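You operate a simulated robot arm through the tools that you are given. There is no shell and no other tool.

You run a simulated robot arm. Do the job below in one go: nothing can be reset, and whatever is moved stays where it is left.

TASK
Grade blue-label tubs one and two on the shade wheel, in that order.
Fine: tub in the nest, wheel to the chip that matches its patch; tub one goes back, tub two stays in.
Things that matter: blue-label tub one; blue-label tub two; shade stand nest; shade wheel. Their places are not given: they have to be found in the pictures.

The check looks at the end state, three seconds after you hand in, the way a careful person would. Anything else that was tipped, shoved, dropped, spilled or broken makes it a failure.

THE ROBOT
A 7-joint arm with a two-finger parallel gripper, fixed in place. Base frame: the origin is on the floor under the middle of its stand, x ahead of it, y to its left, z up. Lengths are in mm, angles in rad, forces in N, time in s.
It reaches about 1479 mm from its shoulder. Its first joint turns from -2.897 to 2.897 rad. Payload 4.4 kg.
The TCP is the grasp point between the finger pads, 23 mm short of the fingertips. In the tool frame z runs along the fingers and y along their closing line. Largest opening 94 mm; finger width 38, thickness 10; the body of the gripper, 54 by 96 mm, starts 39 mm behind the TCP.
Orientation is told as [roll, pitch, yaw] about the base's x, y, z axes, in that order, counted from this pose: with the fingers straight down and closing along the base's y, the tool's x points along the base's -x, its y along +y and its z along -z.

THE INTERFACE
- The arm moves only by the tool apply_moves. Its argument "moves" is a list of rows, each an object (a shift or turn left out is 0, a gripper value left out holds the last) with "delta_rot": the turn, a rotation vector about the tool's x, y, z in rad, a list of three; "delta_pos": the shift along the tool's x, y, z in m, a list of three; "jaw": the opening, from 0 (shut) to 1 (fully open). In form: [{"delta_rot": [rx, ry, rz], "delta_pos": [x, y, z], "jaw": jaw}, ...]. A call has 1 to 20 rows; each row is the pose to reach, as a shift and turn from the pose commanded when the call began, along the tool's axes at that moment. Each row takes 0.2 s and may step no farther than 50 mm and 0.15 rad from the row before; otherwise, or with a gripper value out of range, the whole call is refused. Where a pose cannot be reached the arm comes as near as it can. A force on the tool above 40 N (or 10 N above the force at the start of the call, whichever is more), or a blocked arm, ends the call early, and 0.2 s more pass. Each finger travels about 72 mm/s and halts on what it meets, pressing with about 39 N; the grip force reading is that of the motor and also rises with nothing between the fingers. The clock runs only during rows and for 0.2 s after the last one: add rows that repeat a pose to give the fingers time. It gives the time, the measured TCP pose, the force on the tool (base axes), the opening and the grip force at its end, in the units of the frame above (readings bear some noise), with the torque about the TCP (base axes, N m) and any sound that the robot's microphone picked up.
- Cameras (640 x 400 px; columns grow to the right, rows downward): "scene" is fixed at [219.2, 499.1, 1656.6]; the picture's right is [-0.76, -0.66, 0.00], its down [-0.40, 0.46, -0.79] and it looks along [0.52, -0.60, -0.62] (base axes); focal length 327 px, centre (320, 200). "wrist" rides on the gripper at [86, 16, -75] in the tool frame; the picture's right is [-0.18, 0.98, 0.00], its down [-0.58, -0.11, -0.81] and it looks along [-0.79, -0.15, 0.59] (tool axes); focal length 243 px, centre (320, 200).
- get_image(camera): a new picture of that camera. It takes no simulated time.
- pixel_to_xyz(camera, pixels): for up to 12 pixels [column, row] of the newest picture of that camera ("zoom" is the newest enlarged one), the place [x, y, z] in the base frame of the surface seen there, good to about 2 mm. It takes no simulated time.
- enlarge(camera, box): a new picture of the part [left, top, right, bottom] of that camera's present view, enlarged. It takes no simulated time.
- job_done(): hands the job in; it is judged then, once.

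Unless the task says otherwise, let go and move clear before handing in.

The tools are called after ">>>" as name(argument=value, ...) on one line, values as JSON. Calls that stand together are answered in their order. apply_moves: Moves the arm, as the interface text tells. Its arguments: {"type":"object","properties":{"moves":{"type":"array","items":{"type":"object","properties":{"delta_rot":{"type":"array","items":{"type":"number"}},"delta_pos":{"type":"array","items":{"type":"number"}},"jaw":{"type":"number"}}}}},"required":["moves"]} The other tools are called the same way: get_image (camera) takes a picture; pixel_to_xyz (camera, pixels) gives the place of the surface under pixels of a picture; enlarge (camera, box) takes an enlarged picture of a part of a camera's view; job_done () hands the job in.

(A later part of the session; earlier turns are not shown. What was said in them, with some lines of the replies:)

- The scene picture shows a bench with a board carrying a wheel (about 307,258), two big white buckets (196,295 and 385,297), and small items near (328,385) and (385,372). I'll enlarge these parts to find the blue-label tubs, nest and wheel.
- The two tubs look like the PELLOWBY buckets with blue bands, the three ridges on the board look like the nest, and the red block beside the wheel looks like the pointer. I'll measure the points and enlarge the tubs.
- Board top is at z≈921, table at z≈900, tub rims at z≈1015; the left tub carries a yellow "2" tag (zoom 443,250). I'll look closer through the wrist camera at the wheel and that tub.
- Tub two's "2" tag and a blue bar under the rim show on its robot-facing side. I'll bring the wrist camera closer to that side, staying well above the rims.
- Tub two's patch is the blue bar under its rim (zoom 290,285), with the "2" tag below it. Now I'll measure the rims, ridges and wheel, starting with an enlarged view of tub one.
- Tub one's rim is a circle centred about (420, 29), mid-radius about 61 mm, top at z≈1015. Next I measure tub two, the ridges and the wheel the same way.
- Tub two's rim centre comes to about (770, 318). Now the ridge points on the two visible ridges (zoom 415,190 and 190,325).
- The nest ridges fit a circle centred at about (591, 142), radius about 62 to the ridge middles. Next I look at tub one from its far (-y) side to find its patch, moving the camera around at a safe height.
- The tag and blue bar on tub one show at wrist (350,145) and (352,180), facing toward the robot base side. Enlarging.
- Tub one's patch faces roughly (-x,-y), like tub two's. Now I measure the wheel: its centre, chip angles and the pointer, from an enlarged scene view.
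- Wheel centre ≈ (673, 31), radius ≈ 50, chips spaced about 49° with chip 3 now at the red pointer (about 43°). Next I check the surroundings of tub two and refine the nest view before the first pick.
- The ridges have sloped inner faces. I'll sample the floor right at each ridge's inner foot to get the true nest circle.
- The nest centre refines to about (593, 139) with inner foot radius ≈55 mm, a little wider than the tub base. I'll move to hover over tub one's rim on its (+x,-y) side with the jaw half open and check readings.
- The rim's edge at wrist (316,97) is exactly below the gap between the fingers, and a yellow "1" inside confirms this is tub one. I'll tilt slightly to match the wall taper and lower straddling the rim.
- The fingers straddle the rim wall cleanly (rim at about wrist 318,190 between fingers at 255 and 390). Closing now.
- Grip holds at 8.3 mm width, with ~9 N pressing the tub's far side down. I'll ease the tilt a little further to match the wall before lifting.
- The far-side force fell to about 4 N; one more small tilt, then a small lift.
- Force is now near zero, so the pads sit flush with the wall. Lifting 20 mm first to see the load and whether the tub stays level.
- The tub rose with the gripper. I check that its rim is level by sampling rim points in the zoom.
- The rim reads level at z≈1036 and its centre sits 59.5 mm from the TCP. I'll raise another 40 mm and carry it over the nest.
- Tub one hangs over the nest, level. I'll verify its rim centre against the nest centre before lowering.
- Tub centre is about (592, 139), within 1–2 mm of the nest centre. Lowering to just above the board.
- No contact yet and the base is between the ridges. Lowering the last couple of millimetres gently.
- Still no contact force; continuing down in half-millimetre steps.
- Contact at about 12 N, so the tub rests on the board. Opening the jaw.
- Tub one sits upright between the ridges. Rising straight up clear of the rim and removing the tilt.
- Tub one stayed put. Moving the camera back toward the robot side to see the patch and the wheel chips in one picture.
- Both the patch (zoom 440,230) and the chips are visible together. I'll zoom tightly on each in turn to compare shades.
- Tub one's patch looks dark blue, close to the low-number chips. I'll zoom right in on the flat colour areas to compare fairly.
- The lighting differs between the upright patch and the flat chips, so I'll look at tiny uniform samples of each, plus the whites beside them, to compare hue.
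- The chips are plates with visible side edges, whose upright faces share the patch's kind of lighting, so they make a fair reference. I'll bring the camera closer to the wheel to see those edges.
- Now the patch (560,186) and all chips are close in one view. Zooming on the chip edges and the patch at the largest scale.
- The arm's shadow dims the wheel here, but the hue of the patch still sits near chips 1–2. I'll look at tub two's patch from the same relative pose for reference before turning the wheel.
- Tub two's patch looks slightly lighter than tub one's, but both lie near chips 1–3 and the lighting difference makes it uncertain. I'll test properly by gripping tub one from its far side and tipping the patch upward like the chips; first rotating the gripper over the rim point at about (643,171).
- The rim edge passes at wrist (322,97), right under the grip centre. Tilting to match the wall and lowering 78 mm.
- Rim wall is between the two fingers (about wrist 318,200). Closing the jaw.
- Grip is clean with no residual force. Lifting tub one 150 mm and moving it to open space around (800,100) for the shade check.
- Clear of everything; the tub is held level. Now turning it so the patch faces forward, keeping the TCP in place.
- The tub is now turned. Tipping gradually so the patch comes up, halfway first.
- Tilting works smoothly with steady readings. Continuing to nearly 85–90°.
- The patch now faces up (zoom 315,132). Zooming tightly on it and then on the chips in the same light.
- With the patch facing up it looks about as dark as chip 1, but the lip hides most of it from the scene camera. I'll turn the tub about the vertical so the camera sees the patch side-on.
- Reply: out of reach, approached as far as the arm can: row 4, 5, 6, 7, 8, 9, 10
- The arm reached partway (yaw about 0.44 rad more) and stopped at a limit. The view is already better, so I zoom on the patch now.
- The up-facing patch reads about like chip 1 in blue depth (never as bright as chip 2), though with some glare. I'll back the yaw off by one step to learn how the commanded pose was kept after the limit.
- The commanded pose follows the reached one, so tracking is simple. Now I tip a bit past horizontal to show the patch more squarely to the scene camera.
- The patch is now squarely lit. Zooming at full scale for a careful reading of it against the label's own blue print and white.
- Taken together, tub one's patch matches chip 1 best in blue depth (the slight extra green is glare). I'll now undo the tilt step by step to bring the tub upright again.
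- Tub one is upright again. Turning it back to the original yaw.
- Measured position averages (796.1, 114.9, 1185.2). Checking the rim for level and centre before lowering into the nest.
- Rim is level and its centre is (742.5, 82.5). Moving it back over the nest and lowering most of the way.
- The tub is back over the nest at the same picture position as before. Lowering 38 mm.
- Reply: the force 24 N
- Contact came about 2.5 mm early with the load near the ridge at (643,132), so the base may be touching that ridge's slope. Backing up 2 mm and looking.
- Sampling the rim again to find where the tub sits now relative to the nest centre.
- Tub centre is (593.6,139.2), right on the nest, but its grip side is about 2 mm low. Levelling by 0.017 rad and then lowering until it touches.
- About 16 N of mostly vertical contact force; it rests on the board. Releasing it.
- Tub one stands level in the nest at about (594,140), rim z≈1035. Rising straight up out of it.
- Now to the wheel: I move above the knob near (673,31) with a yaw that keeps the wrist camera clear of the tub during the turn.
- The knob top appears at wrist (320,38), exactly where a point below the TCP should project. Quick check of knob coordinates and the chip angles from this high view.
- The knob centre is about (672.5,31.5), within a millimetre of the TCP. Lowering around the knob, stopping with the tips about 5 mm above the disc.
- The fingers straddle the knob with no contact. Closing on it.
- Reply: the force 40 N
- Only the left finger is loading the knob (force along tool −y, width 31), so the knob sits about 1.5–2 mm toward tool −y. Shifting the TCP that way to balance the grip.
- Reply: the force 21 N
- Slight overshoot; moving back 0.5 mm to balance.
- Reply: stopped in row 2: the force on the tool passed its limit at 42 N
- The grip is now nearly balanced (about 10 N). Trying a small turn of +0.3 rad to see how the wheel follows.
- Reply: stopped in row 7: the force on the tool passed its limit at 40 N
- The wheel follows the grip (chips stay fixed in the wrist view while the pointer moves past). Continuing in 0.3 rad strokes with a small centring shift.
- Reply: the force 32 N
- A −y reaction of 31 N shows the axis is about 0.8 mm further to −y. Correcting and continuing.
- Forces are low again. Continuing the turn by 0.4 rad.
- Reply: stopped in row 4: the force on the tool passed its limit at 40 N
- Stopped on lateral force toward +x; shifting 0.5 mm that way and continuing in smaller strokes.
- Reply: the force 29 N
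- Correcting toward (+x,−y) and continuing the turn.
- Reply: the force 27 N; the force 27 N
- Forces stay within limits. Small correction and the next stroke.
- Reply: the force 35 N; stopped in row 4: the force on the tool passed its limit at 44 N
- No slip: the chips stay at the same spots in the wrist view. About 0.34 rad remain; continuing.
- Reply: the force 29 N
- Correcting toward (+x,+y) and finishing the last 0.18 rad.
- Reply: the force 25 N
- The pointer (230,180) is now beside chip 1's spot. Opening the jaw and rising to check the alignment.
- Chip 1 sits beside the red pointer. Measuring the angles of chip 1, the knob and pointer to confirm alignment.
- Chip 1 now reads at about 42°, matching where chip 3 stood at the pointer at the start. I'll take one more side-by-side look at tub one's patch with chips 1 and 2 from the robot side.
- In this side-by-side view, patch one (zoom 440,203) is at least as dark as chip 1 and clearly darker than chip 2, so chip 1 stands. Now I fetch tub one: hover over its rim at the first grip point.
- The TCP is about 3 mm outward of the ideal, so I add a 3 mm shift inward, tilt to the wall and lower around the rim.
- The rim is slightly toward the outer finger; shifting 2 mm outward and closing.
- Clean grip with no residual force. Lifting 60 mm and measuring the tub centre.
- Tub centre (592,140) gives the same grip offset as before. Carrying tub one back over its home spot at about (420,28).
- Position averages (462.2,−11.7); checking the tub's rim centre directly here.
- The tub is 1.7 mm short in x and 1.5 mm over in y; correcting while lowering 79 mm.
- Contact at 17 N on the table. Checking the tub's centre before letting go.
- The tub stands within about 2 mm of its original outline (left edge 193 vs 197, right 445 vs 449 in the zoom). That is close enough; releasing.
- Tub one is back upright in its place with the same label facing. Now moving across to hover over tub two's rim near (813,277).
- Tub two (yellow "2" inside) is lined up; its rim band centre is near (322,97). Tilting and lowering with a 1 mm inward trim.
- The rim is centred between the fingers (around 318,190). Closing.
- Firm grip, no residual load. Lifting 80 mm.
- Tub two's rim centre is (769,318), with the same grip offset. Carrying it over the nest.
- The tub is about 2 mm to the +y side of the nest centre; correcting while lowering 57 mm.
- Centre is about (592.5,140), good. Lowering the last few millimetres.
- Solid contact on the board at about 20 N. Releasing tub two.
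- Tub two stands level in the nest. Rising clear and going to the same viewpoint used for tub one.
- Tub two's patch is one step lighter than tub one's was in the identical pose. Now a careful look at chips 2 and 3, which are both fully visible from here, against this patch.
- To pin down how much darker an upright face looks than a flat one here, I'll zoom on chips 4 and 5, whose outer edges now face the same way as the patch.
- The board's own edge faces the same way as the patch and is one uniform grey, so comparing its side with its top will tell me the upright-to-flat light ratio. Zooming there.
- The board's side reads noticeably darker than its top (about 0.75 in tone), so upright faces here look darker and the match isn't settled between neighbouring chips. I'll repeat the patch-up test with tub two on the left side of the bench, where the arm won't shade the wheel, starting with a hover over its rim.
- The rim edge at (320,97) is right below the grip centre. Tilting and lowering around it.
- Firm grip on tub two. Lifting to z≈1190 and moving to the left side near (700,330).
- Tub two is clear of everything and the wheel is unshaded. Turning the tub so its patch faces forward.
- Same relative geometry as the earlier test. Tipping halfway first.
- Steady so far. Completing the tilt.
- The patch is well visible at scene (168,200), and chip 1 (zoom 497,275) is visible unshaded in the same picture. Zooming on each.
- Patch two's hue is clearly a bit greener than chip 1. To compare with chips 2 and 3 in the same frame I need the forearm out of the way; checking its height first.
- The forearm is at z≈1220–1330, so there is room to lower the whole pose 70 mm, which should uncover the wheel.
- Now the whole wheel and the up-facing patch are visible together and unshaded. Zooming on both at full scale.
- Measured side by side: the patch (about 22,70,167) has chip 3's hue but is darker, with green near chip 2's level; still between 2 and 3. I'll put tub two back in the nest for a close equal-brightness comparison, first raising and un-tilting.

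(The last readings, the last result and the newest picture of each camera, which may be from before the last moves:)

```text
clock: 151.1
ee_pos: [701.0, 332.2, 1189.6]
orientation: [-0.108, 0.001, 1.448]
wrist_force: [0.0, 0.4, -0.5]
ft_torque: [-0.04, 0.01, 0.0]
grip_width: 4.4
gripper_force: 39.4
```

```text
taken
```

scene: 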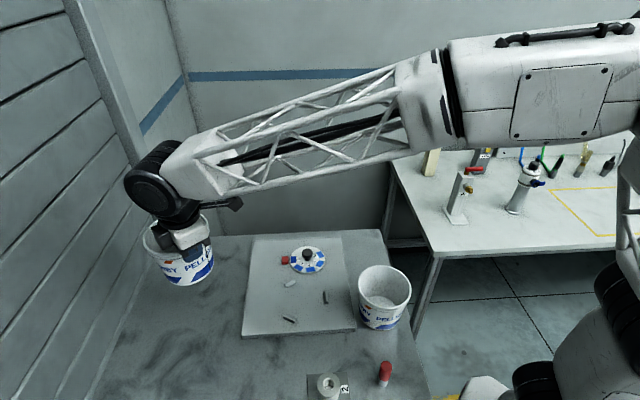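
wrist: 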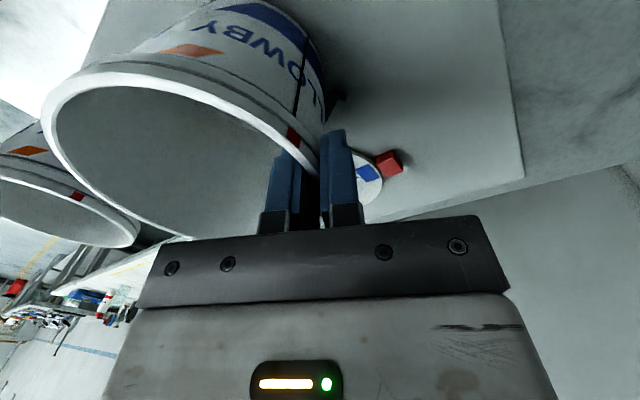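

The grip width has crept from 5.8 to 4.4 mm, so the tub may have shifted in the fingers. Checking it closely.

>>> enlarge(camera="scene", box=[110, 190, 250, 300])

>>> get_image(camera="wrist")

```text
3.64 times, centred on (180, 245) of scene
```

zoom: 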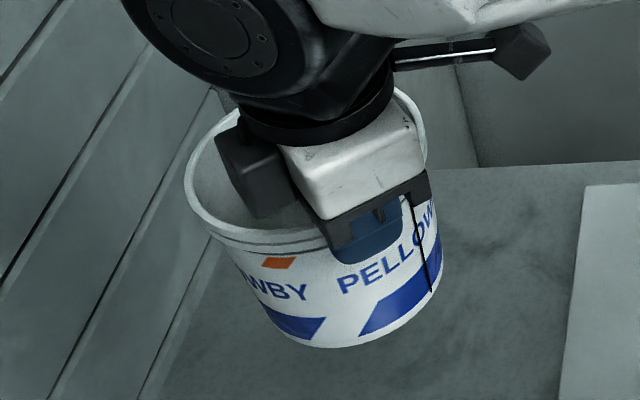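

```text
taken
```

wrist: 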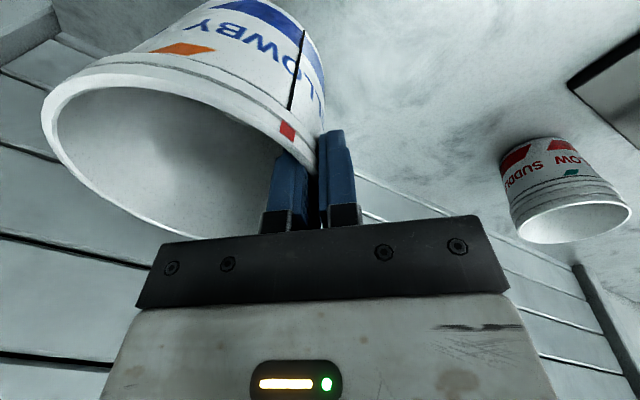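

The tub is still held squarely. Turning it back to its earlier yaw.

>>> apply_moves(moves=[{"delta_rot": [0, 0.0146, 0.1344]}, {"delta_rot": [0, 0.0292, 0.2688]}, {"delta_rot": [0, 0.0438, 0.4032]}, {"delta_rot": [0, 0.0584, 0.5376]}, {"delta_rot": [0, 0.073, 0.672]}, {"delta_rot": [0, 0.0876, 0.8064]}, {"delta_rot": [0, 0.1022, 0.9408]}, {"delta_rot": [0, 0.1168, 1.0752]}, {"delta_rot": [0, 0.1314, 1.2096]}, {"delta_rot": [0, 0.146, 1.344]}, {"delta_rot": [0, 0.1606, 1.4784]}, {"delta_rot": [0, 0.1752, 1.6128]}, {"delta_rot": [0, 0.1898, 1.7472]}, {"delta_rot": [0, 0.2044, 1.8816]}, {"delta_rot": [0, 0.219, 2.016]}, {"delta_rot": [0, 0.2336, 2.1504]}, {"delta_rot": [0, 0.2482, 2.2848]}, {"delta_rot": [0, 0.2628, 2.4192]}, {"delta_rot": [0, 0.2774, 2.5536]}, {"delta_rot": [0, 0.292, 2.688]}])

>>> apply_moves(moves=[{"delta_pos": [0, 0, 0]}])

>>> enlarge(camera="scene", box=[150, 200, 270, 320])

```text
clock: 155.3
ee_pos: [700.1, 333.1, 1189.6]
orientation: [-0.108, 0.001, -1.257]
wrist_force: [0.8, -0.1, 0.2]
ft_torque: [0.01, -0.03, 0.03]
grip_width: 4.3
gripper_force: 39.4
```

```text
clock: 155.7
ee_pos: [700.5, 331.7, 1190.3]
orientation: [-0.107, 0.0, -1.254]
wrist_force: [-0.2, 0.3, -0.1]
ft_torque: [0.01, 0.01, -0.01]
grip_width: 4.3
gripper_force: 39.1
```

```text
3.33 times, centred on (210, 260) of scene
```

zoom: 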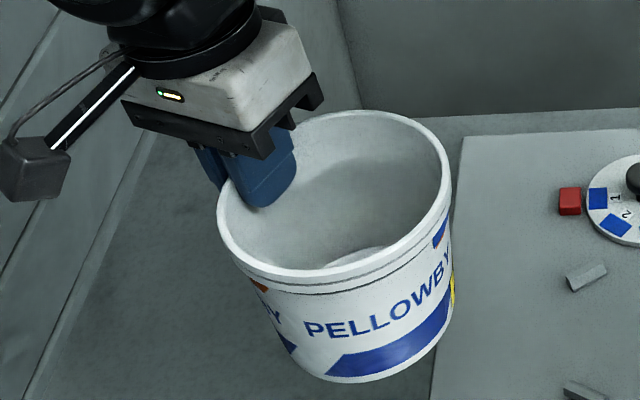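

>>> pixel_to_xyz(camera="zoom", pixels=[[222, 205], [228, 235], [250, 262], [290, 276], [330, 274], [370, 262], [410, 238], [440, 200], [449, 170], [435, 140], [405, 120], [350, 113]])

```text
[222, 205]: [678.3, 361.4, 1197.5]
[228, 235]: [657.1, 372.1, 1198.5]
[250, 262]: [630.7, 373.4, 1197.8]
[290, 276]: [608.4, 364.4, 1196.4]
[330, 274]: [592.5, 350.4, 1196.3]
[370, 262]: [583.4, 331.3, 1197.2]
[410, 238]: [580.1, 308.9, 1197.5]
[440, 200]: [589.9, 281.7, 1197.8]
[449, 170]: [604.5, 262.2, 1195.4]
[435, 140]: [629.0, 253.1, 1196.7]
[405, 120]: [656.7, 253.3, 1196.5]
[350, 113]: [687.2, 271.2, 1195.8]
```

Rim is level and the grip offset unchanged, so no slip. Moving back over the nest and down to about 40 mm above.

>>> apply_moves(moves=[{"delta_pos": [-0.0187, -0.0125, 0.0014]}, {"delta_pos": [-0.0374, -0.025, 0.0027]}, {"delta_pos": [-0.0561, -0.0374, 0.0041]}, {"delta_pos": [-0.0748, -0.0499, 0.0055]}, {"delta_pos": [-0.0934, -0.0624, 0.0068]}, {"delta_pos": [-0.1121, -0.0749, 0.0082]}, {"delta_pos": [-0.1308, -0.0873, 0.0095]}, {"delta_pos": [-0.1495, -0.0998, 0.0109]}, {"delta_pos": [-0.1495, -0.0976, 0.0308]}, {"delta_pos": [-0.1495, -0.0954, 0.0507]}, {"delta_pos": [-0.1495, -0.0933, 0.0706]}, {"delta_pos": [-0.1495, -0.0911, 0.0904]}, {"delta_pos": [-0.1495, -0.0889, 0.1103]}, {"delta_pos": [-0.1495, -0.0865, 0.1322]}, {"delta_pos": [-0.1495, -0.0865, 0.1322]}])

>>> apply_moves(moves=[{"delta_pos": [0, 0, 0]}])

>>> enlarge(camera="scene", box=[260, 225, 345, 320])

```text
clock: 158.9
ee_pos: [652.0, 158.2, 1068.0]
orientation: [-0.107, -0.002, -1.255]
wrist_force: [0.9, 0.6, -0.5]
ft_torque: [0.02, -0.01, 0.03]
grip_width: 4.0
gripper_force: 39.1
```

```text
clock: 159.3
ee_pos: [651.6, 158.4, 1066.8]
orientation: [-0.106, 0.0, -1.256]
wrist_force: [0.2, 0.4, 0.0]
ft_torque: [0.0, -0.03, 0.0]
grip_width: 4.0
gripper_force: 38.3
```

```text
4.21 times, centred on (302, 272) of scene
```

zoom: 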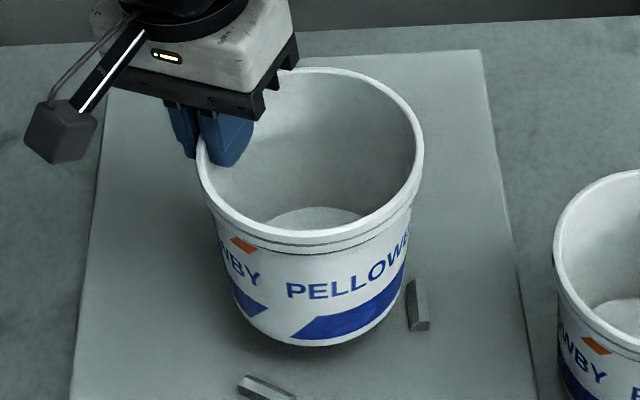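

Centre is about (594,139). Lowering 36 mm and then the last few millimetres gently.

>>> apply_moves(moves=[{"delta_pos": [0, 0.0011, 0.0099]}, {"delta_pos": [0, 0.0022, 0.0199]}, {"delta_pos": [0, 0.0031, 0.0278]}, {"delta_pos": [0, 0.0037, 0.0328]}, {"delta_pos": [0, 0.0039, 0.0358]}, {"delta_pos": [0, 0.0039, 0.0358]}])

>>> apply_moves(moves=[{"delta_pos": [0, 0.0001, 0.0006]}, {"delta_pos": [0, 0.0001, 0.0012]}, {"delta_pos": [0, 0.0002, 0.0018]}, {"delta_pos": [0, 0.0003, 0.0024]}, {"delta_pos": [0, 0.0003, 0.0024]}])

```text
clock: 160.7
ee_pos: [651.6, 156.3, 1031.2]
orientation: [-0.107, 0.001, -1.255]
wrist_force: [0.0, -0.1, 0.4]
ft_torque: [0.03, 0.01, 0.03]
grip_width: 4.0
gripper_force: 38.8
```

```text
clock: 161.9
ee_pos: [654.3, 158.4, 1029.3]
orientation: [-0.106, -0.001, -1.255]
wrist_force: [0.1, -1.1, 0.5]
ft_torque: [-0.07, 0.0, 0.0]
grip_width: 4.2
gripper_force: 39.4
```

Nearly down; continuing until contact.

>>> apply_moves(moves=[{"delta_pos": [0, 0.0001, 0.0005]}, {"delta_pos": [0, 0.0001, 0.001]}, {"delta_pos": [0, 0.0002, 0.0014]}, {"delta_pos": [0, 0.0002, 0.0014]}])

```text
clock: 162.9
ee_pos: [652.3, 158.8, 1028.6]
orientation: [-0.106, 0.0, -1.256]
wrist_force: [2.1, 1.7, 12.2]
ft_torque: [-0.41, 0.03, 0.01]
grip_width: 3.8
gripper_force: 38.8
```

Contact at 12 N. Releasing and rising clear.

>>> apply_moves(moves=[{"jaw": 0.15}, {"jaw": 0.35}, {"jaw": 0.5}, {"jaw": 0.5}, {"jaw": 0.5}])

>>> enlarge(camera="scene", box=[260, 245, 345, 330])

>>> pixel_to_xyz(camera="zoom", pixels=[[191, 165], [207, 190], [240, 212], [275, 223], [310, 224], [350, 216], [385, 200], [412, 173], [428, 140], [428, 110], [412, 80], [385, 57]])

```text
clock: 164.1
ee_pos: [652.5, 157.5, 1027.9]
orientation: [-0.106, 0.0, -1.254]
wrist_force: [0.4, -0.7, -0.9]
ft_torque: [0.04, 0.02, 0.03]
grip_width: 46.8
gripper_force: 0.1
```

```text
4.71 times, centred on (302, 288) of scene
```

zoom: 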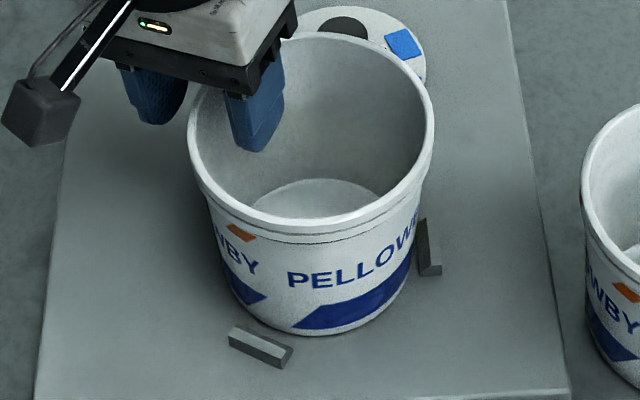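

```text
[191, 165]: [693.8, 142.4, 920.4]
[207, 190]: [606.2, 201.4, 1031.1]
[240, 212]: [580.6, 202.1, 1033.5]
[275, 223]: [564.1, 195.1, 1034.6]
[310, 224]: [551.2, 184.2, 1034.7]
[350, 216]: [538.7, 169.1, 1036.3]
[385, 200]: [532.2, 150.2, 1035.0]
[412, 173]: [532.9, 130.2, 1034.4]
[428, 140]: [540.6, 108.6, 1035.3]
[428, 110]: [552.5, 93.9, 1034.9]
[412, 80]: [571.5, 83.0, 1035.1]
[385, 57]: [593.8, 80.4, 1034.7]
```

Tub two is level in the nest again at the same rim coordinates. Rising clear.

>>> apply_moves(moves=[{"delta_pos": [0, -0.0011, -0.0099]}, {"delta_pos": [0, -0.0026, -0.0249]}, {"delta_pos": [0, -0.0048, -0.0447]}, {"delta_pos": [0, -0.0074, -0.0696]}, {"delta_pos": [0, -0.0095, -0.0895], "delta_rot": [-0.053, 0, 0]}, {"delta_pos": [0, -0.0116, -0.1094], "delta_rot": [-0.106, 0, 0], "jaw": 1}, {"delta_pos": [0, -0.0116, -0.1094], "delta_rot": [-0.106, 0, 0], "jaw": 1}])

>>> apply_moves(moves=[{"delta_pos": [-0.0099, -0.006, 0], "delta_rot": [0, 0, -0.1371]}, {"delta_pos": [-0.0197, -0.012, 0], "delta_rot": [0, 0, -0.2741]}, {"delta_pos": [-0.0296, -0.018, 0], "delta_rot": [0, 0, -0.4112]}, {"delta_pos": [-0.0394, -0.024, 0], "delta_rot": [0, 0, -0.5483]}, {"delta_pos": [-0.0493, -0.03, 0], "delta_rot": [0, 0, -0.6853]}, {"delta_pos": [-0.0592, -0.036, 0], "delta_rot": [0, 0, -0.8224]}, {"delta_pos": [-0.069, -0.042, 0], "delta_rot": [0, 0, -0.9595]}, {"delta_pos": [-0.0789, -0.0481, 0], "delta_rot": [0, 0, -1.0965]}, {"delta_pos": [-0.0887, -0.0541, 0], "delta_rot": [0, 0, -1.2336]}, {"delta_pos": [-0.0986, -0.0601, 0], "delta_rot": [0, 0, -1.3707]}, {"delta_pos": [-0.1085, -0.0661, 0], "delta_rot": [0, 0, -1.5077]}, {"delta_pos": [-0.1183, -0.0721, 0], "delta_rot": [0, 0, -1.6448]}, {"delta_pos": [-0.1282, -0.0781, 0], "delta_rot": [0, 0, -1.7819]}, {"delta_pos": [-0.138, -0.0841, 0], "delta_rot": [0, 0, -1.9189]}, {"delta_pos": [-0.1479, -0.0901, 0], "delta_rot": [0, 0, -2.056]}])

>>> get_image(camera="wrist")

```text
clock: 165.7
ee_pos: [652.2, 159.1, 1137.8]
orientation: [0.0, 0.001, -1.254]
wrist_force: [-0.4, 0.6, -0.3]
ft_torque: [0.02, -0.01, 0.03]
grip_width: 93.6
gripper_force: 0.3
```

```text
clock: 168.9
ee_pos: [611.8, -12.3, 1135.6]
orientation: [0.001, 0.003, 0.805]
wrist_force: [0.0, 0.0, -0.4]
ft_torque: [0.02, 0.04, -0.02]
grip_width: 94.1
gripper_force: 0.0
```

```text
taken
```

wrist: 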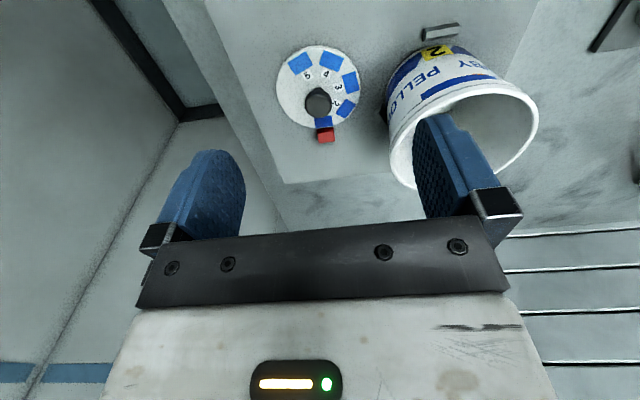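

Here chips 2 and 3 (345,107; 351,82) and the patch (460,85) are close together in one frame. Zooming on them jointly and individually.

>>> enlarge(camera="wrist", box=[325, 50, 485, 150])

>>> enlarge(camera="wrist", box=[440, 76, 480, 101])

>>> enlarge(camera="wrist", box=[325, 80, 365, 105])

```text
4.00 times, centred on (405, 100) of wrist
```

zoom: 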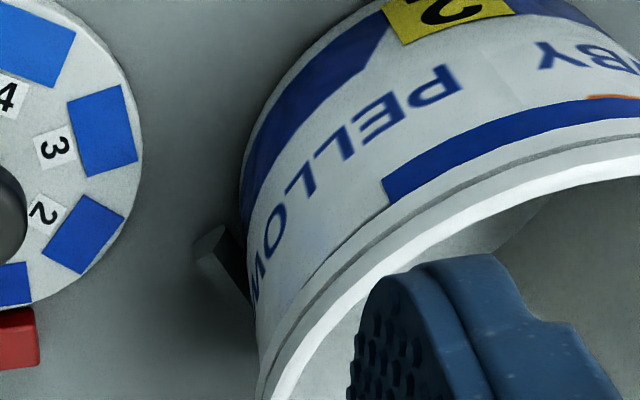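

```text
16.00 times, centred on (460, 88) of wrist
```

zoom: 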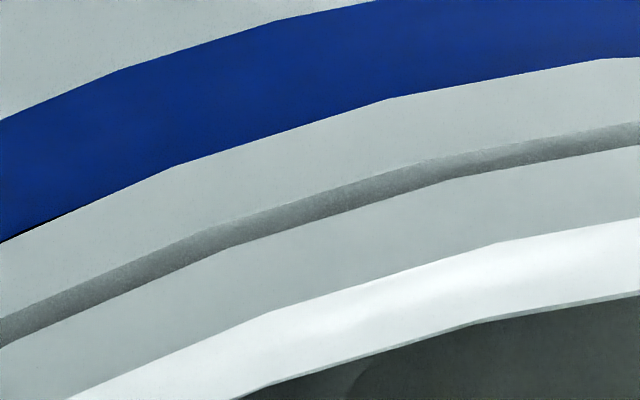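

```text
16.00 times, centred on (345, 92) of wrist
```

zoom: 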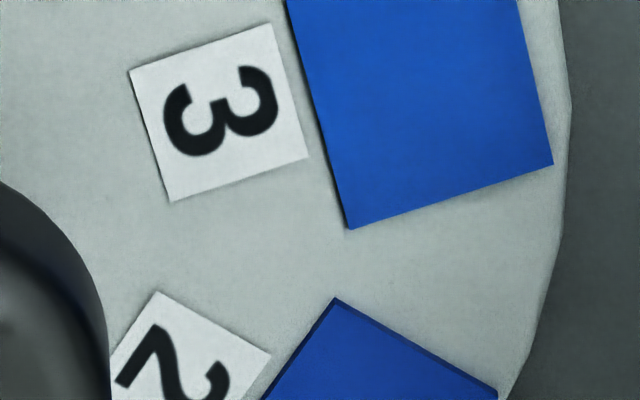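

In this frame patch two looks nearest to chip 2 in hue. One more look from the closer pose used for tub one, for a direct comparison.

>>> apply_moves(moves=[{"delta_pos": [0, 0, 0.03]}, {"delta_pos": [0, 0, 0.06]}, {"delta_pos": [0, 0, 0.09]}, {"delta_pos": [0, 0, 0.113]}, {"delta_pos": [0, 0, 0.113]}])

>>> get_image(camera="wrist")

>>> enlarge(camera="wrist", box=[540, 176, 580, 200])

>>> enlarge(camera="wrist", box=[338, 150, 378, 175])

>>> enlarge(camera="wrist", box=[335, 120, 375, 145])

```text
clock: 170.1
ee_pos: [613.4, -10.4, 1022.8]
orientation: [-0.001, -0.001, 0.801]
wrist_force: [0.0, -1.1, 0.1]
ft_torque: [0.01, 0.01, -0.02]
grip_width: 94.0
gripper_force: 0.1
```

```text
taken
```

wrist: 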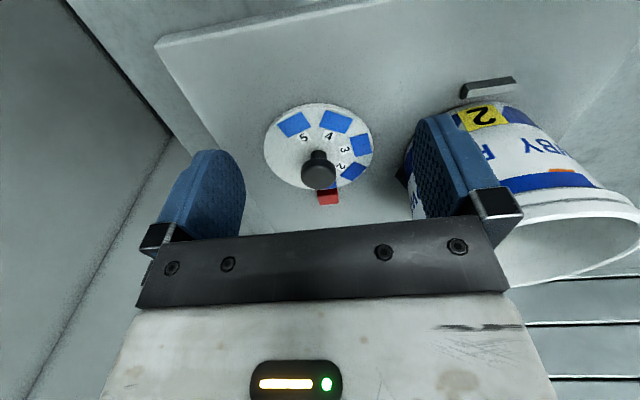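

```text
16.00 times, centred on (560, 188) of wrist
```

zoom: 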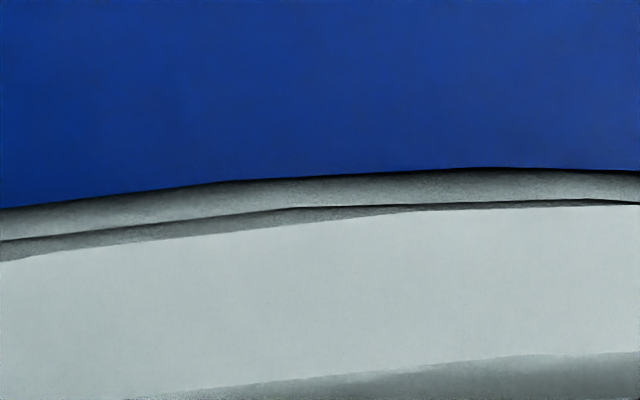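

```text
16.00 times, centred on (358, 162) of wrist
```

zoom: 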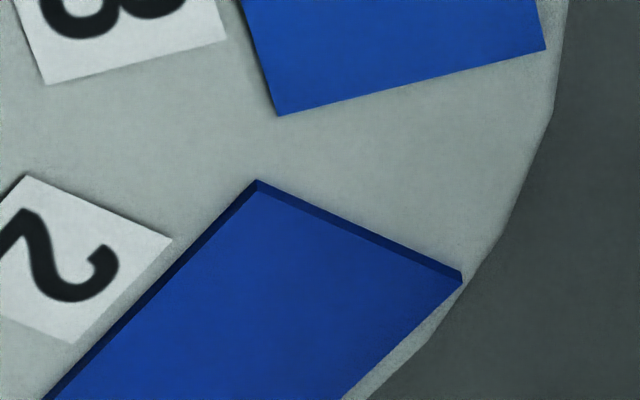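

```text
16.00 times, centred on (355, 132) of wrist
```

zoom: 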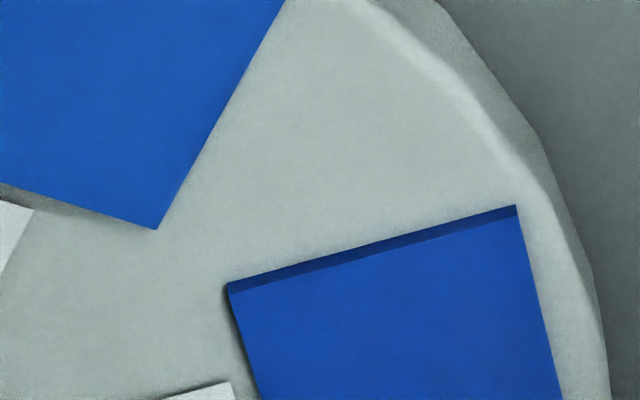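

In the large, evenly coloured views patch two is about chip 2 (slightly darker), one step lighter than patch one was; chip 2 it is. Now rising and moving above the knob to turn the wheel from chip 1 to chip 2.

>>> apply_moves(moves=[{"delta_pos": [0, 0, -0.03]}, {"delta_pos": [0, 0, -0.06]}, {"delta_pos": [0, 0, -0.097]}, {"delta_pos": [-0.0178, -0.0039, -0.097], "delta_rot": [0, 0, -0.1]}, {"delta_pos": [-0.0357, -0.0079, -0.097], "delta_rot": [0, 0, -0.2]}, {"delta_pos": [-0.0535, -0.0118, -0.097], "delta_rot": [0, 0, -0.3], "jaw": 0.64}, {"delta_pos": [-0.0714, -0.0157, -0.097], "delta_rot": [0, 0, -0.4], "jaw": 0.64}, {"delta_pos": [-0.0714, -0.0157, -0.097], "delta_rot": [0, 0, -0.4], "jaw": 0.64}])

>>> apply_moves(moves=[{"delta_pos": [0, 0, 0]}])

>>> apply_moves(moves=[{"delta_pos": [0, 0, 0]}])

>>> get_image(camera="wrist")

>>> enlarge(camera="wrist", box=[255, 0, 385, 96])

```text
clock: 171.9
ee_pos: [672.5, 30.7, 1122.1]
orientation: [0.0, 0.001, 1.201]
wrist_force: [0.1, 0.0, -0.1]
ft_torque: [0.0, -0.03, 0.0]
grip_width: 60.2
gripper_force: 0.0
```

```text
clock: 172.3
ee_pos: [672.3, 31.7, 1122.1]
orientation: [-0.002, 0.003, 1.203]
wrist_force: [-0.5, 0.3, -0.3]
ft_torque: [0.03, -0.01, -0.02]
grip_width: 60.2
gripper_force: 0.0
```

```text
clock: 172.7
ee_pos: [671.6, 31.8, 1122.1]
orientation: [0.0, 0.002, 1.2]
wrist_force: [0.5, -0.4, 0.1]
ft_torque: [0.0, 0.01, 0.01]
grip_width: 60.2
gripper_force: 0.0
```

```text
taken
```

wrist: 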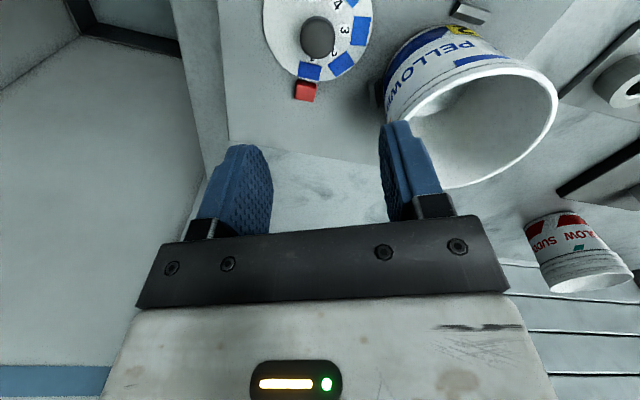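

```text
4.17 times, centred on (320, 48) of wrist
```

zoom: 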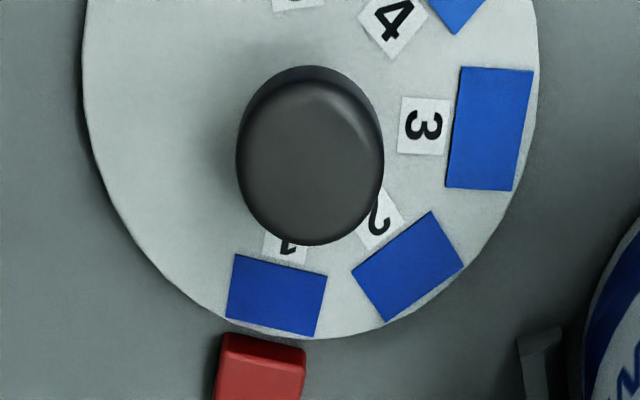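

The knob's image is about 2 mm to tool −y of the TCP, so I add that shift and lower around it.

>>> apply_moves(moves=[{"delta_pos": [-0.0005, -0.002, 0.03]}, {"delta_pos": [-0.0005, -0.002, 0.06]}, {"delta_pos": [-0.0005, -0.002, 0.09]}, {"delta_pos": [-0.0005, -0.002, 0.115]}, {"delta_pos": [-0.0005, -0.002, 0.135]}, {"delta_pos": [-0.0005, -0.002, 0.15]}, {"delta_pos": [-0.0005, -0.002, 0.159]}, {"delta_pos": [-0.0005, -0.002, 0.165]}, {"delta_pos": [-0.0005, -0.002, 0.165]}])

>>> get_image(camera="wrist")

```text
clock: 174.7
ee_pos: [675.5, 30.1, 957.5]
orientation: [-0.001, 0.001, 1.201]
wrist_force: [-0.1, -0.7, 0.0]
ft_torque: [0.0, 0.0, -0.01]
grip_width: 60.0
gripper_force: 0.0
```

```text
taken
```

wrist: 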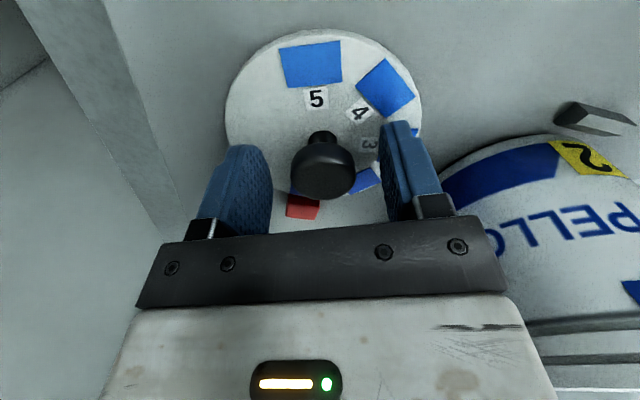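

The knob is centred between the fingers. Closing on it.

>>> apply_moves(moves=[{"jaw": 0.45}, {"jaw": 0.36}, {"jaw": 0.2}, {"jaw": 0.0}, {"jaw": 0.0}])

```text
clock: 175.7
ee_pos: [674.1, 30.4, 957.5]
orientation: [0.002, 0.001, 1.201]
wrist_force: [-10.1, 4.6, 7.8]
ft_torque: [-0.08, 0.32, 0.05]
grip_width: 31.3
gripper_force: 44.9
stopped in row 5: the force on the tool passed its limit at 42 N (the readings are from after the stop); the commanded pose is now the measured one
```

Gripped at 31.3 mm with low residual force. Turning back in small strokes toward chip 2 (−0.86 rad in all).

>>> apply_moves(moves=[{"delta_pos": [0, 0.0003, 0], "delta_rot": [0, 0, 0.05]}, {"delta_pos": [0, 0.0003, 0], "delta_rot": [0, 0, 0.1]}, {"delta_pos": [0, 0.0003, 0], "delta_rot": [0, 0, 0.15]}, {"delta_pos": [0, 0.0003, 0], "delta_rot": [0, 0, 0.2]}])

```text
clock: 176.7
ee_pos: [674.6, 30.8, 957.8]
orientation: [0.001, 0.001, 1.003]
wrist_force: [1.4, 13.1, -3.4]
ft_torque: [0.01, 0.05, 0.03]
grip_width: 31.2
gripper_force: 45.5
```

Turning well with low force. Continuing.

>>> apply_moves(moves=[{"delta_pos": [-0.0002, 0.0002, 0], "delta_rot": [0, 0, 0.05]}, {"delta_pos": [-0.0002, 0.0002, 0], "delta_rot": [0, 0, 0.1]}, {"delta_pos": [-0.0002, 0.0002, 0], "delta_rot": [0, 0, 0.15]}, {"delta_pos": [-0.0002, 0.0002, 0], "delta_rot": [0, 0, 0.2]}])

```text
clock: 177.7
ee_pos: [674.5, 30.8, 957.8]
orientation: [0.002, 0.003, 0.801]
wrist_force: [-2.3, -12.1, -9.4]
ft_torque: [0.36, -0.52, -0.06]
grip_width: 31.5
gripper_force: 44.7
```

Good; the next stroke.

>>> apply_moves(moves=[{"delta_pos": [0.0002, -0.0002, 0], "delta_rot": [0, 0, 0.05]}, {"delta_pos": [0.0002, -0.0002, 0], "delta_rot": [0, 0, 0.1]}, {"delta_pos": [0.0002, -0.0002, 0], "delta_rot": [0, 0, 0.15]}, {"delta_pos": [0.0002, -0.0002, 0], "delta_rot": [0, 0, 0.2]}])

>>> get_image(camera="wrist")

```text
clock: 178.7
ee_pos: [675.8, 31.1, 957.3]
orientation: [0.0, 0.002, 0.602]
wrist_force: [-29.3, 1.0, 10.1]
ft_torque: [-0.18, 0.82, 0.05]
grip_width: 31.5
gripper_force: 44.8
```

```text
taken
```

wrist: 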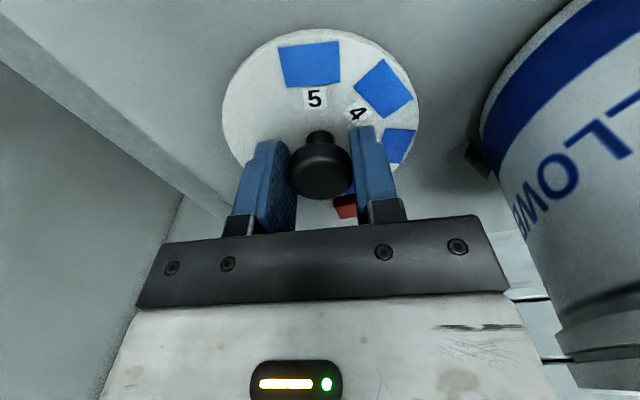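

Force toward −x is building; correcting 0.7 mm and doing the final 0.26 rad.

>>> apply_moves(moves=[{"delta_pos": [0.0003, 0.0002, 0]}, {"delta_pos": [0.0006, 0.0004, 0]}])

>>> apply_moves(moves=[{"delta_rot": [0, 0, 0.045]}, {"delta_rot": [0, 0, 0.09]}, {"delta_rot": [0, 0, 0.135]}])

```text
clock: 179.3
ee_pos: [675.3, 30.4, 957.0]
orientation: [0.0, 0.001, 0.602]
wrist_force: [0.2, 13.4, -12.6]
ft_torque: [-0.03, 0.16, 0.05]
grip_width: 31.3
gripper_force: 44.8
```

```text
clock: 180.3
ee_pos: [674.2, 31.6, 957.4]
orientation: [0.0, 0.001, 0.468]
wrist_force: [8.3, 9.3, -4.7]
ft_torque: [-0.11, 0.13, 0.0]
grip_width: 31.4
gripper_force: 44.7
stopped in row 3: the force on the tool passed its limit at 42 N (the readings are from after the stop); the commanded pose is now the measured one
```

>>> apply_moves(moves=[{"delta_pos": [-0.0003, 0, 0], "delta_rot": [0, 0, 0.03]}, {"delta_pos": [-0.0003, 0, 0], "delta_rot": [0, 0, 0.06]}, {"delta_pos": [-0.0003, 0, 0], "delta_rot": [0, 0, 0.09]}, {"delta_pos": [-0.0003, 0, 0], "delta_rot": [0, 0, 0.127]}])

>>> get_image(camera="wrist")

```text
clock: 181.3
ee_pos: [674.4, 31.4, 957.1]
orientation: [0.001, 0.001, 0.341]
wrist_force: [-3.3, 14.6, 9.1]
ft_torque: [0.02, 0.34, 0.01]
grip_width: 31.3
gripper_force: 45.2
```

```text
taken
```

wrist: 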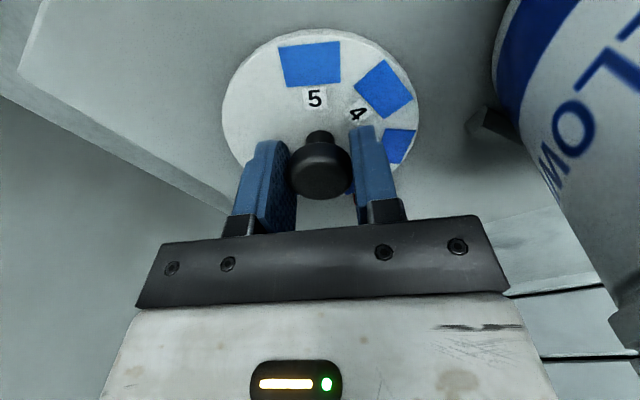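

The wheel turned with the grip by 0.86 rad without slip (chips 5 and 4 fixed in the view). Opening the jaw and rising to check alignment.

>>> apply_moves(moves=[{"jaw": 0.45}, {"jaw": 0.64}, {"jaw": 0.64}, {"jaw": 0.64}])

>>> apply_moves(moves=[{"delta_pos": [0, 0, -0.01]}, {"delta_pos": [0, 0, -0.03]}, {"delta_pos": [0, 0, -0.06]}, {"delta_pos": [0, 0, -0.09]}, {"delta_pos": [0, 0, -0.12]}, {"delta_pos": [0, 0, -0.15]}, {"delta_pos": [0, 0, -0.163]}, {"delta_pos": [0, 0, -0.163]}])

>>> get_image(camera="wrist")

>>> enlarge(camera="wrist", box=[255, 0, 385, 96])

```text
clock: 182.3
ee_pos: [673.9, 30.4, 957.0]
orientation: [0.001, 0.002, 0.341]
wrist_force: [-0.7, -0.3, -0.2]
ft_torque: [0.0, -0.02, 0.0]
grip_width: 60.1
gripper_force: 0.1
```

```text
clock: 184.1
ee_pos: [673.3, 31.0, 1120.1]
orientation: [0.001, 0.002, 0.338]
wrist_force: [0.8, -0.4, 0.3]
ft_torque: [0.04, 0.02, -0.02]
grip_width: 60.3
gripper_force: 0.0
```

```text
taken
```

wrist: 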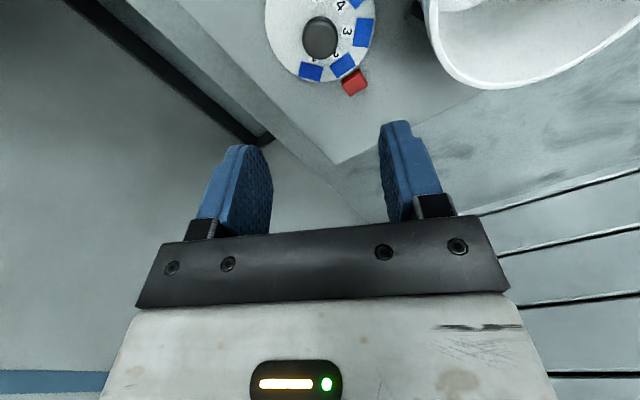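

```text
4.17 times, centred on (320, 48) of wrist
```

zoom: 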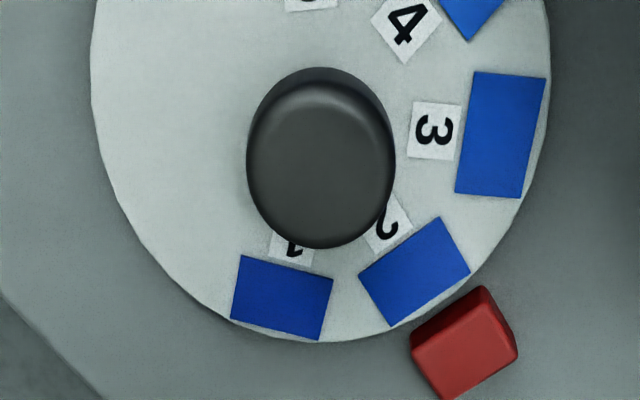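

>>> pixel_to_xyz(camera="zoom", pixels=[[415, 271], [282, 298], [500, 134], [463, 340], [455, 345], [320, 160], [250, 160], [392, 160], [320, 80], [320, 245]])

>>> enlarge(camera="scene", box=[274, 240, 338, 280])

```text
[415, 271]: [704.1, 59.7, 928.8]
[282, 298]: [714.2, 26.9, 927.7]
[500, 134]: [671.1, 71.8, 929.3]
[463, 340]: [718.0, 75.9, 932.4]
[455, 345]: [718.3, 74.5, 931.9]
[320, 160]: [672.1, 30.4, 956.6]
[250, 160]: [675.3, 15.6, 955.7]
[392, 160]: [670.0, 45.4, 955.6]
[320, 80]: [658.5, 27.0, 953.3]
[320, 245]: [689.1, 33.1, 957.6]
```

```text
10.00 times, centred on (306, 260) of scene
```

zoom: 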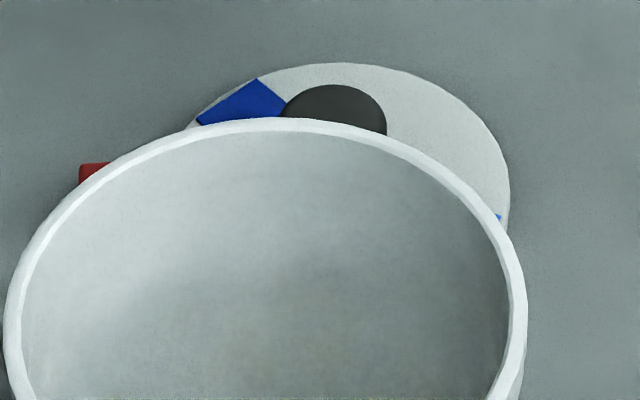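

Chip 2 now sits at (704,60), about 43°, exactly where the pointer-aligned chip stood at the start. Moving the arm clear and checking the whole scene.

>>> apply_moves(moves=[{"delta_pos": [0, 0, -0.03]}, {"delta_pos": [0.019, -0.021, -0.04]}, {"delta_pos": [0.037, -0.042, -0.05]}, {"delta_pos": [0.056, -0.063, -0.06]}, {"delta_pos": [0.074, -0.085, -0.07]}, {"delta_pos": [0.093, -0.106, -0.08]}, {"delta_pos": [0.112, -0.127, -0.087], "jaw": 1}, {"delta_pos": [0.112, -0.127, -0.087], "jaw": 1}])

>>> get_image(camera="scene")

>>> enlarge(camera="scene", box=[220, 225, 430, 345])

>>> enlarge(camera="scene", box=[345, 255, 425, 340])

>>> get_image(camera="wrist")

```text
clock: 185.9
ee_pos: [611.2, -128.6, 1207.1]
orientation: [0.0, 0.002, 0.34]
wrist_force: [-0.3, 0.1, -0.8]
ft_torque: [0.0, 0.01, 0.0]
grip_width: 94.0
gripper_force: 0.0
```

```text
taken
```

scene: 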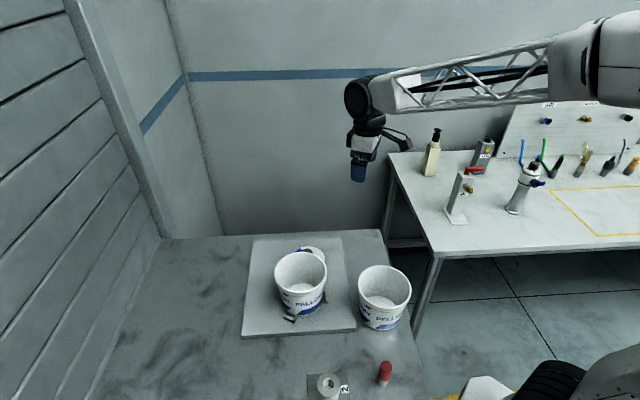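

```text
3.05 times, centred on (325, 285) of scene
```

zoom: 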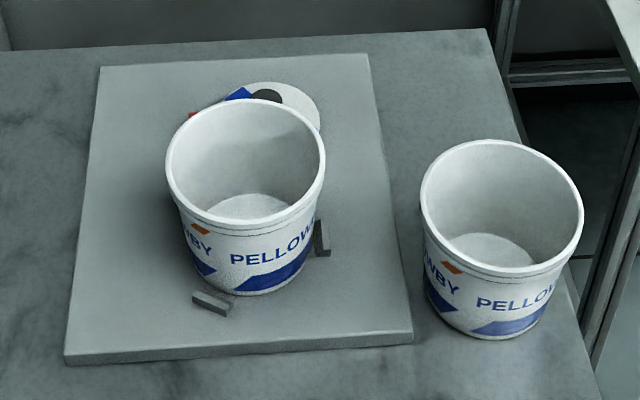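

```text
4.71 times, centred on (385, 298) of scene
```

zoom: 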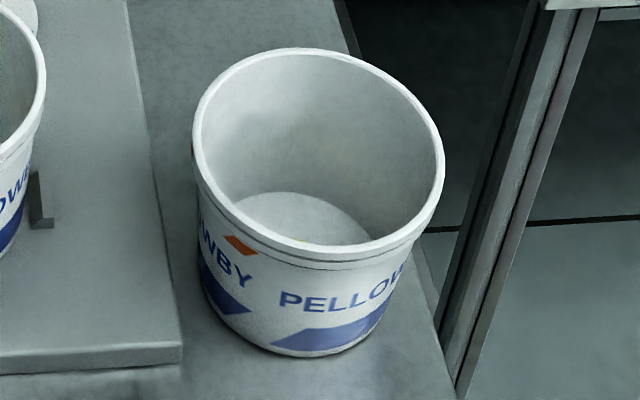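

```text
taken
```

wrist: 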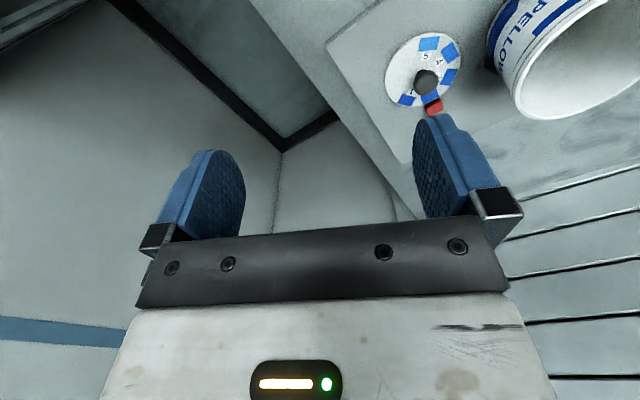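

Tub one is home, tub two in the nest, and chip 2 is at the pointer (wrist 430,100). One last free look at this patch beside chips 1–3 before handing in.

>>> enlarge(camera="wrist", box=[380, 0, 620, 130])

>>> enlarge(camera="wrist", box=[385, 30, 465, 115])

>>> enlarge(camera="wrist", box=[530, 0, 610, 50])

```text
2.67 times, centred on (500, 65) of wrist
```

zoom: 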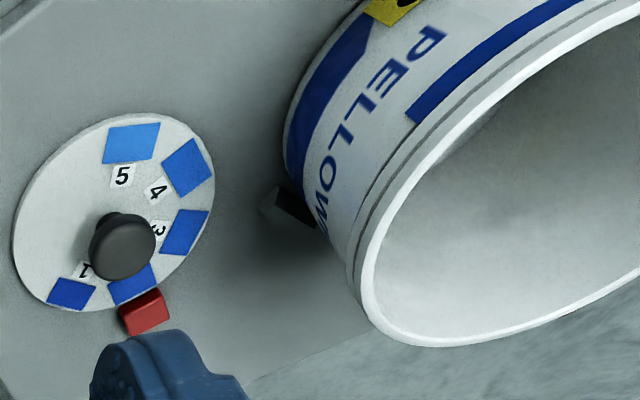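

```text
4.71 times, centred on (425, 72) of wrist
```

zoom: 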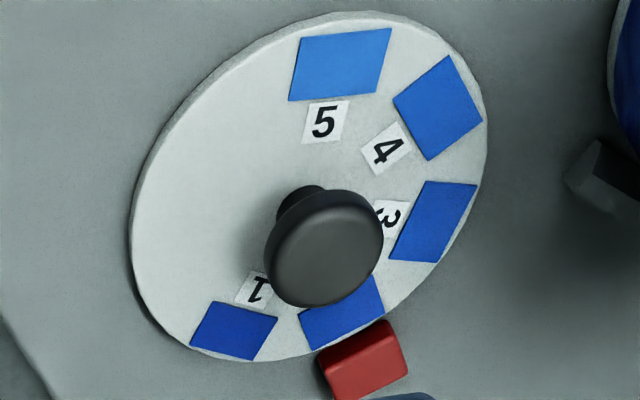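

```text
8.00 times, centred on (570, 25) of wrist
```

zoom: 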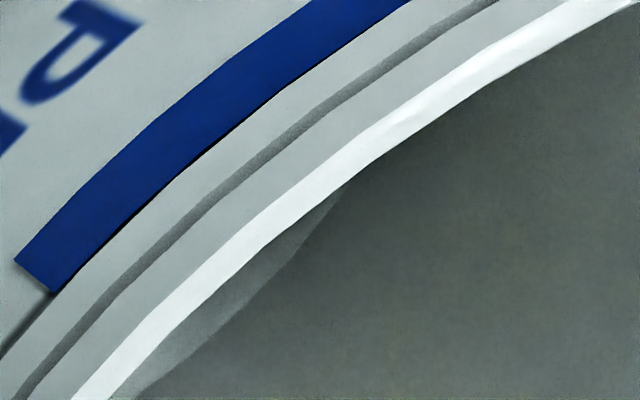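

In this last view the patch sits in dimmer light, and nothing in it contradicts chip 2. Tub one is back on its spot, tub two is upright in the nest, chip 2 is at the red pointer and the arm is clear, so I'm handing in.

>>> job_done()

```text
The job is handed in.
```

I handed the job in with tub two in the nest and the wheel at chip 2. I couldn't settle the shade of either patch for certain.

- **Tub one:** I put it in the nest and turned the wheel to chip 1. It is now back upright on its original spot, within about 2–3 mm.
- **Tub two:** It stands level in the nest. Chip 2 is at the red pointer, within about 1° of where chip 3 was lined up at the start.
- **Shade match:** The upright patches and the flat chips are lit differently, so neighbouring chips were hard to tell apart.
  - **How I compared them:** I looked at both patches from the same positions and tipped each tub so its patch faced up like the chips.
  - **What I saw:** Tub two's patch was about one step lighter than tub one's. Brightness pointed to chips 1 and 2, but in some views the hue was closer to chips 2 and 3.
  - **Why chip 2:** Brightness favoured it, and the wheel started on chip 3, which I took as making chip 3 an unlikely answer.
- **Handling:** Tub one was lifted out of the nest and set back once for the tipping test, and so was tub two. I saw nothing else tipped, shoved or dropped, and the gripper is open and clear of everything.
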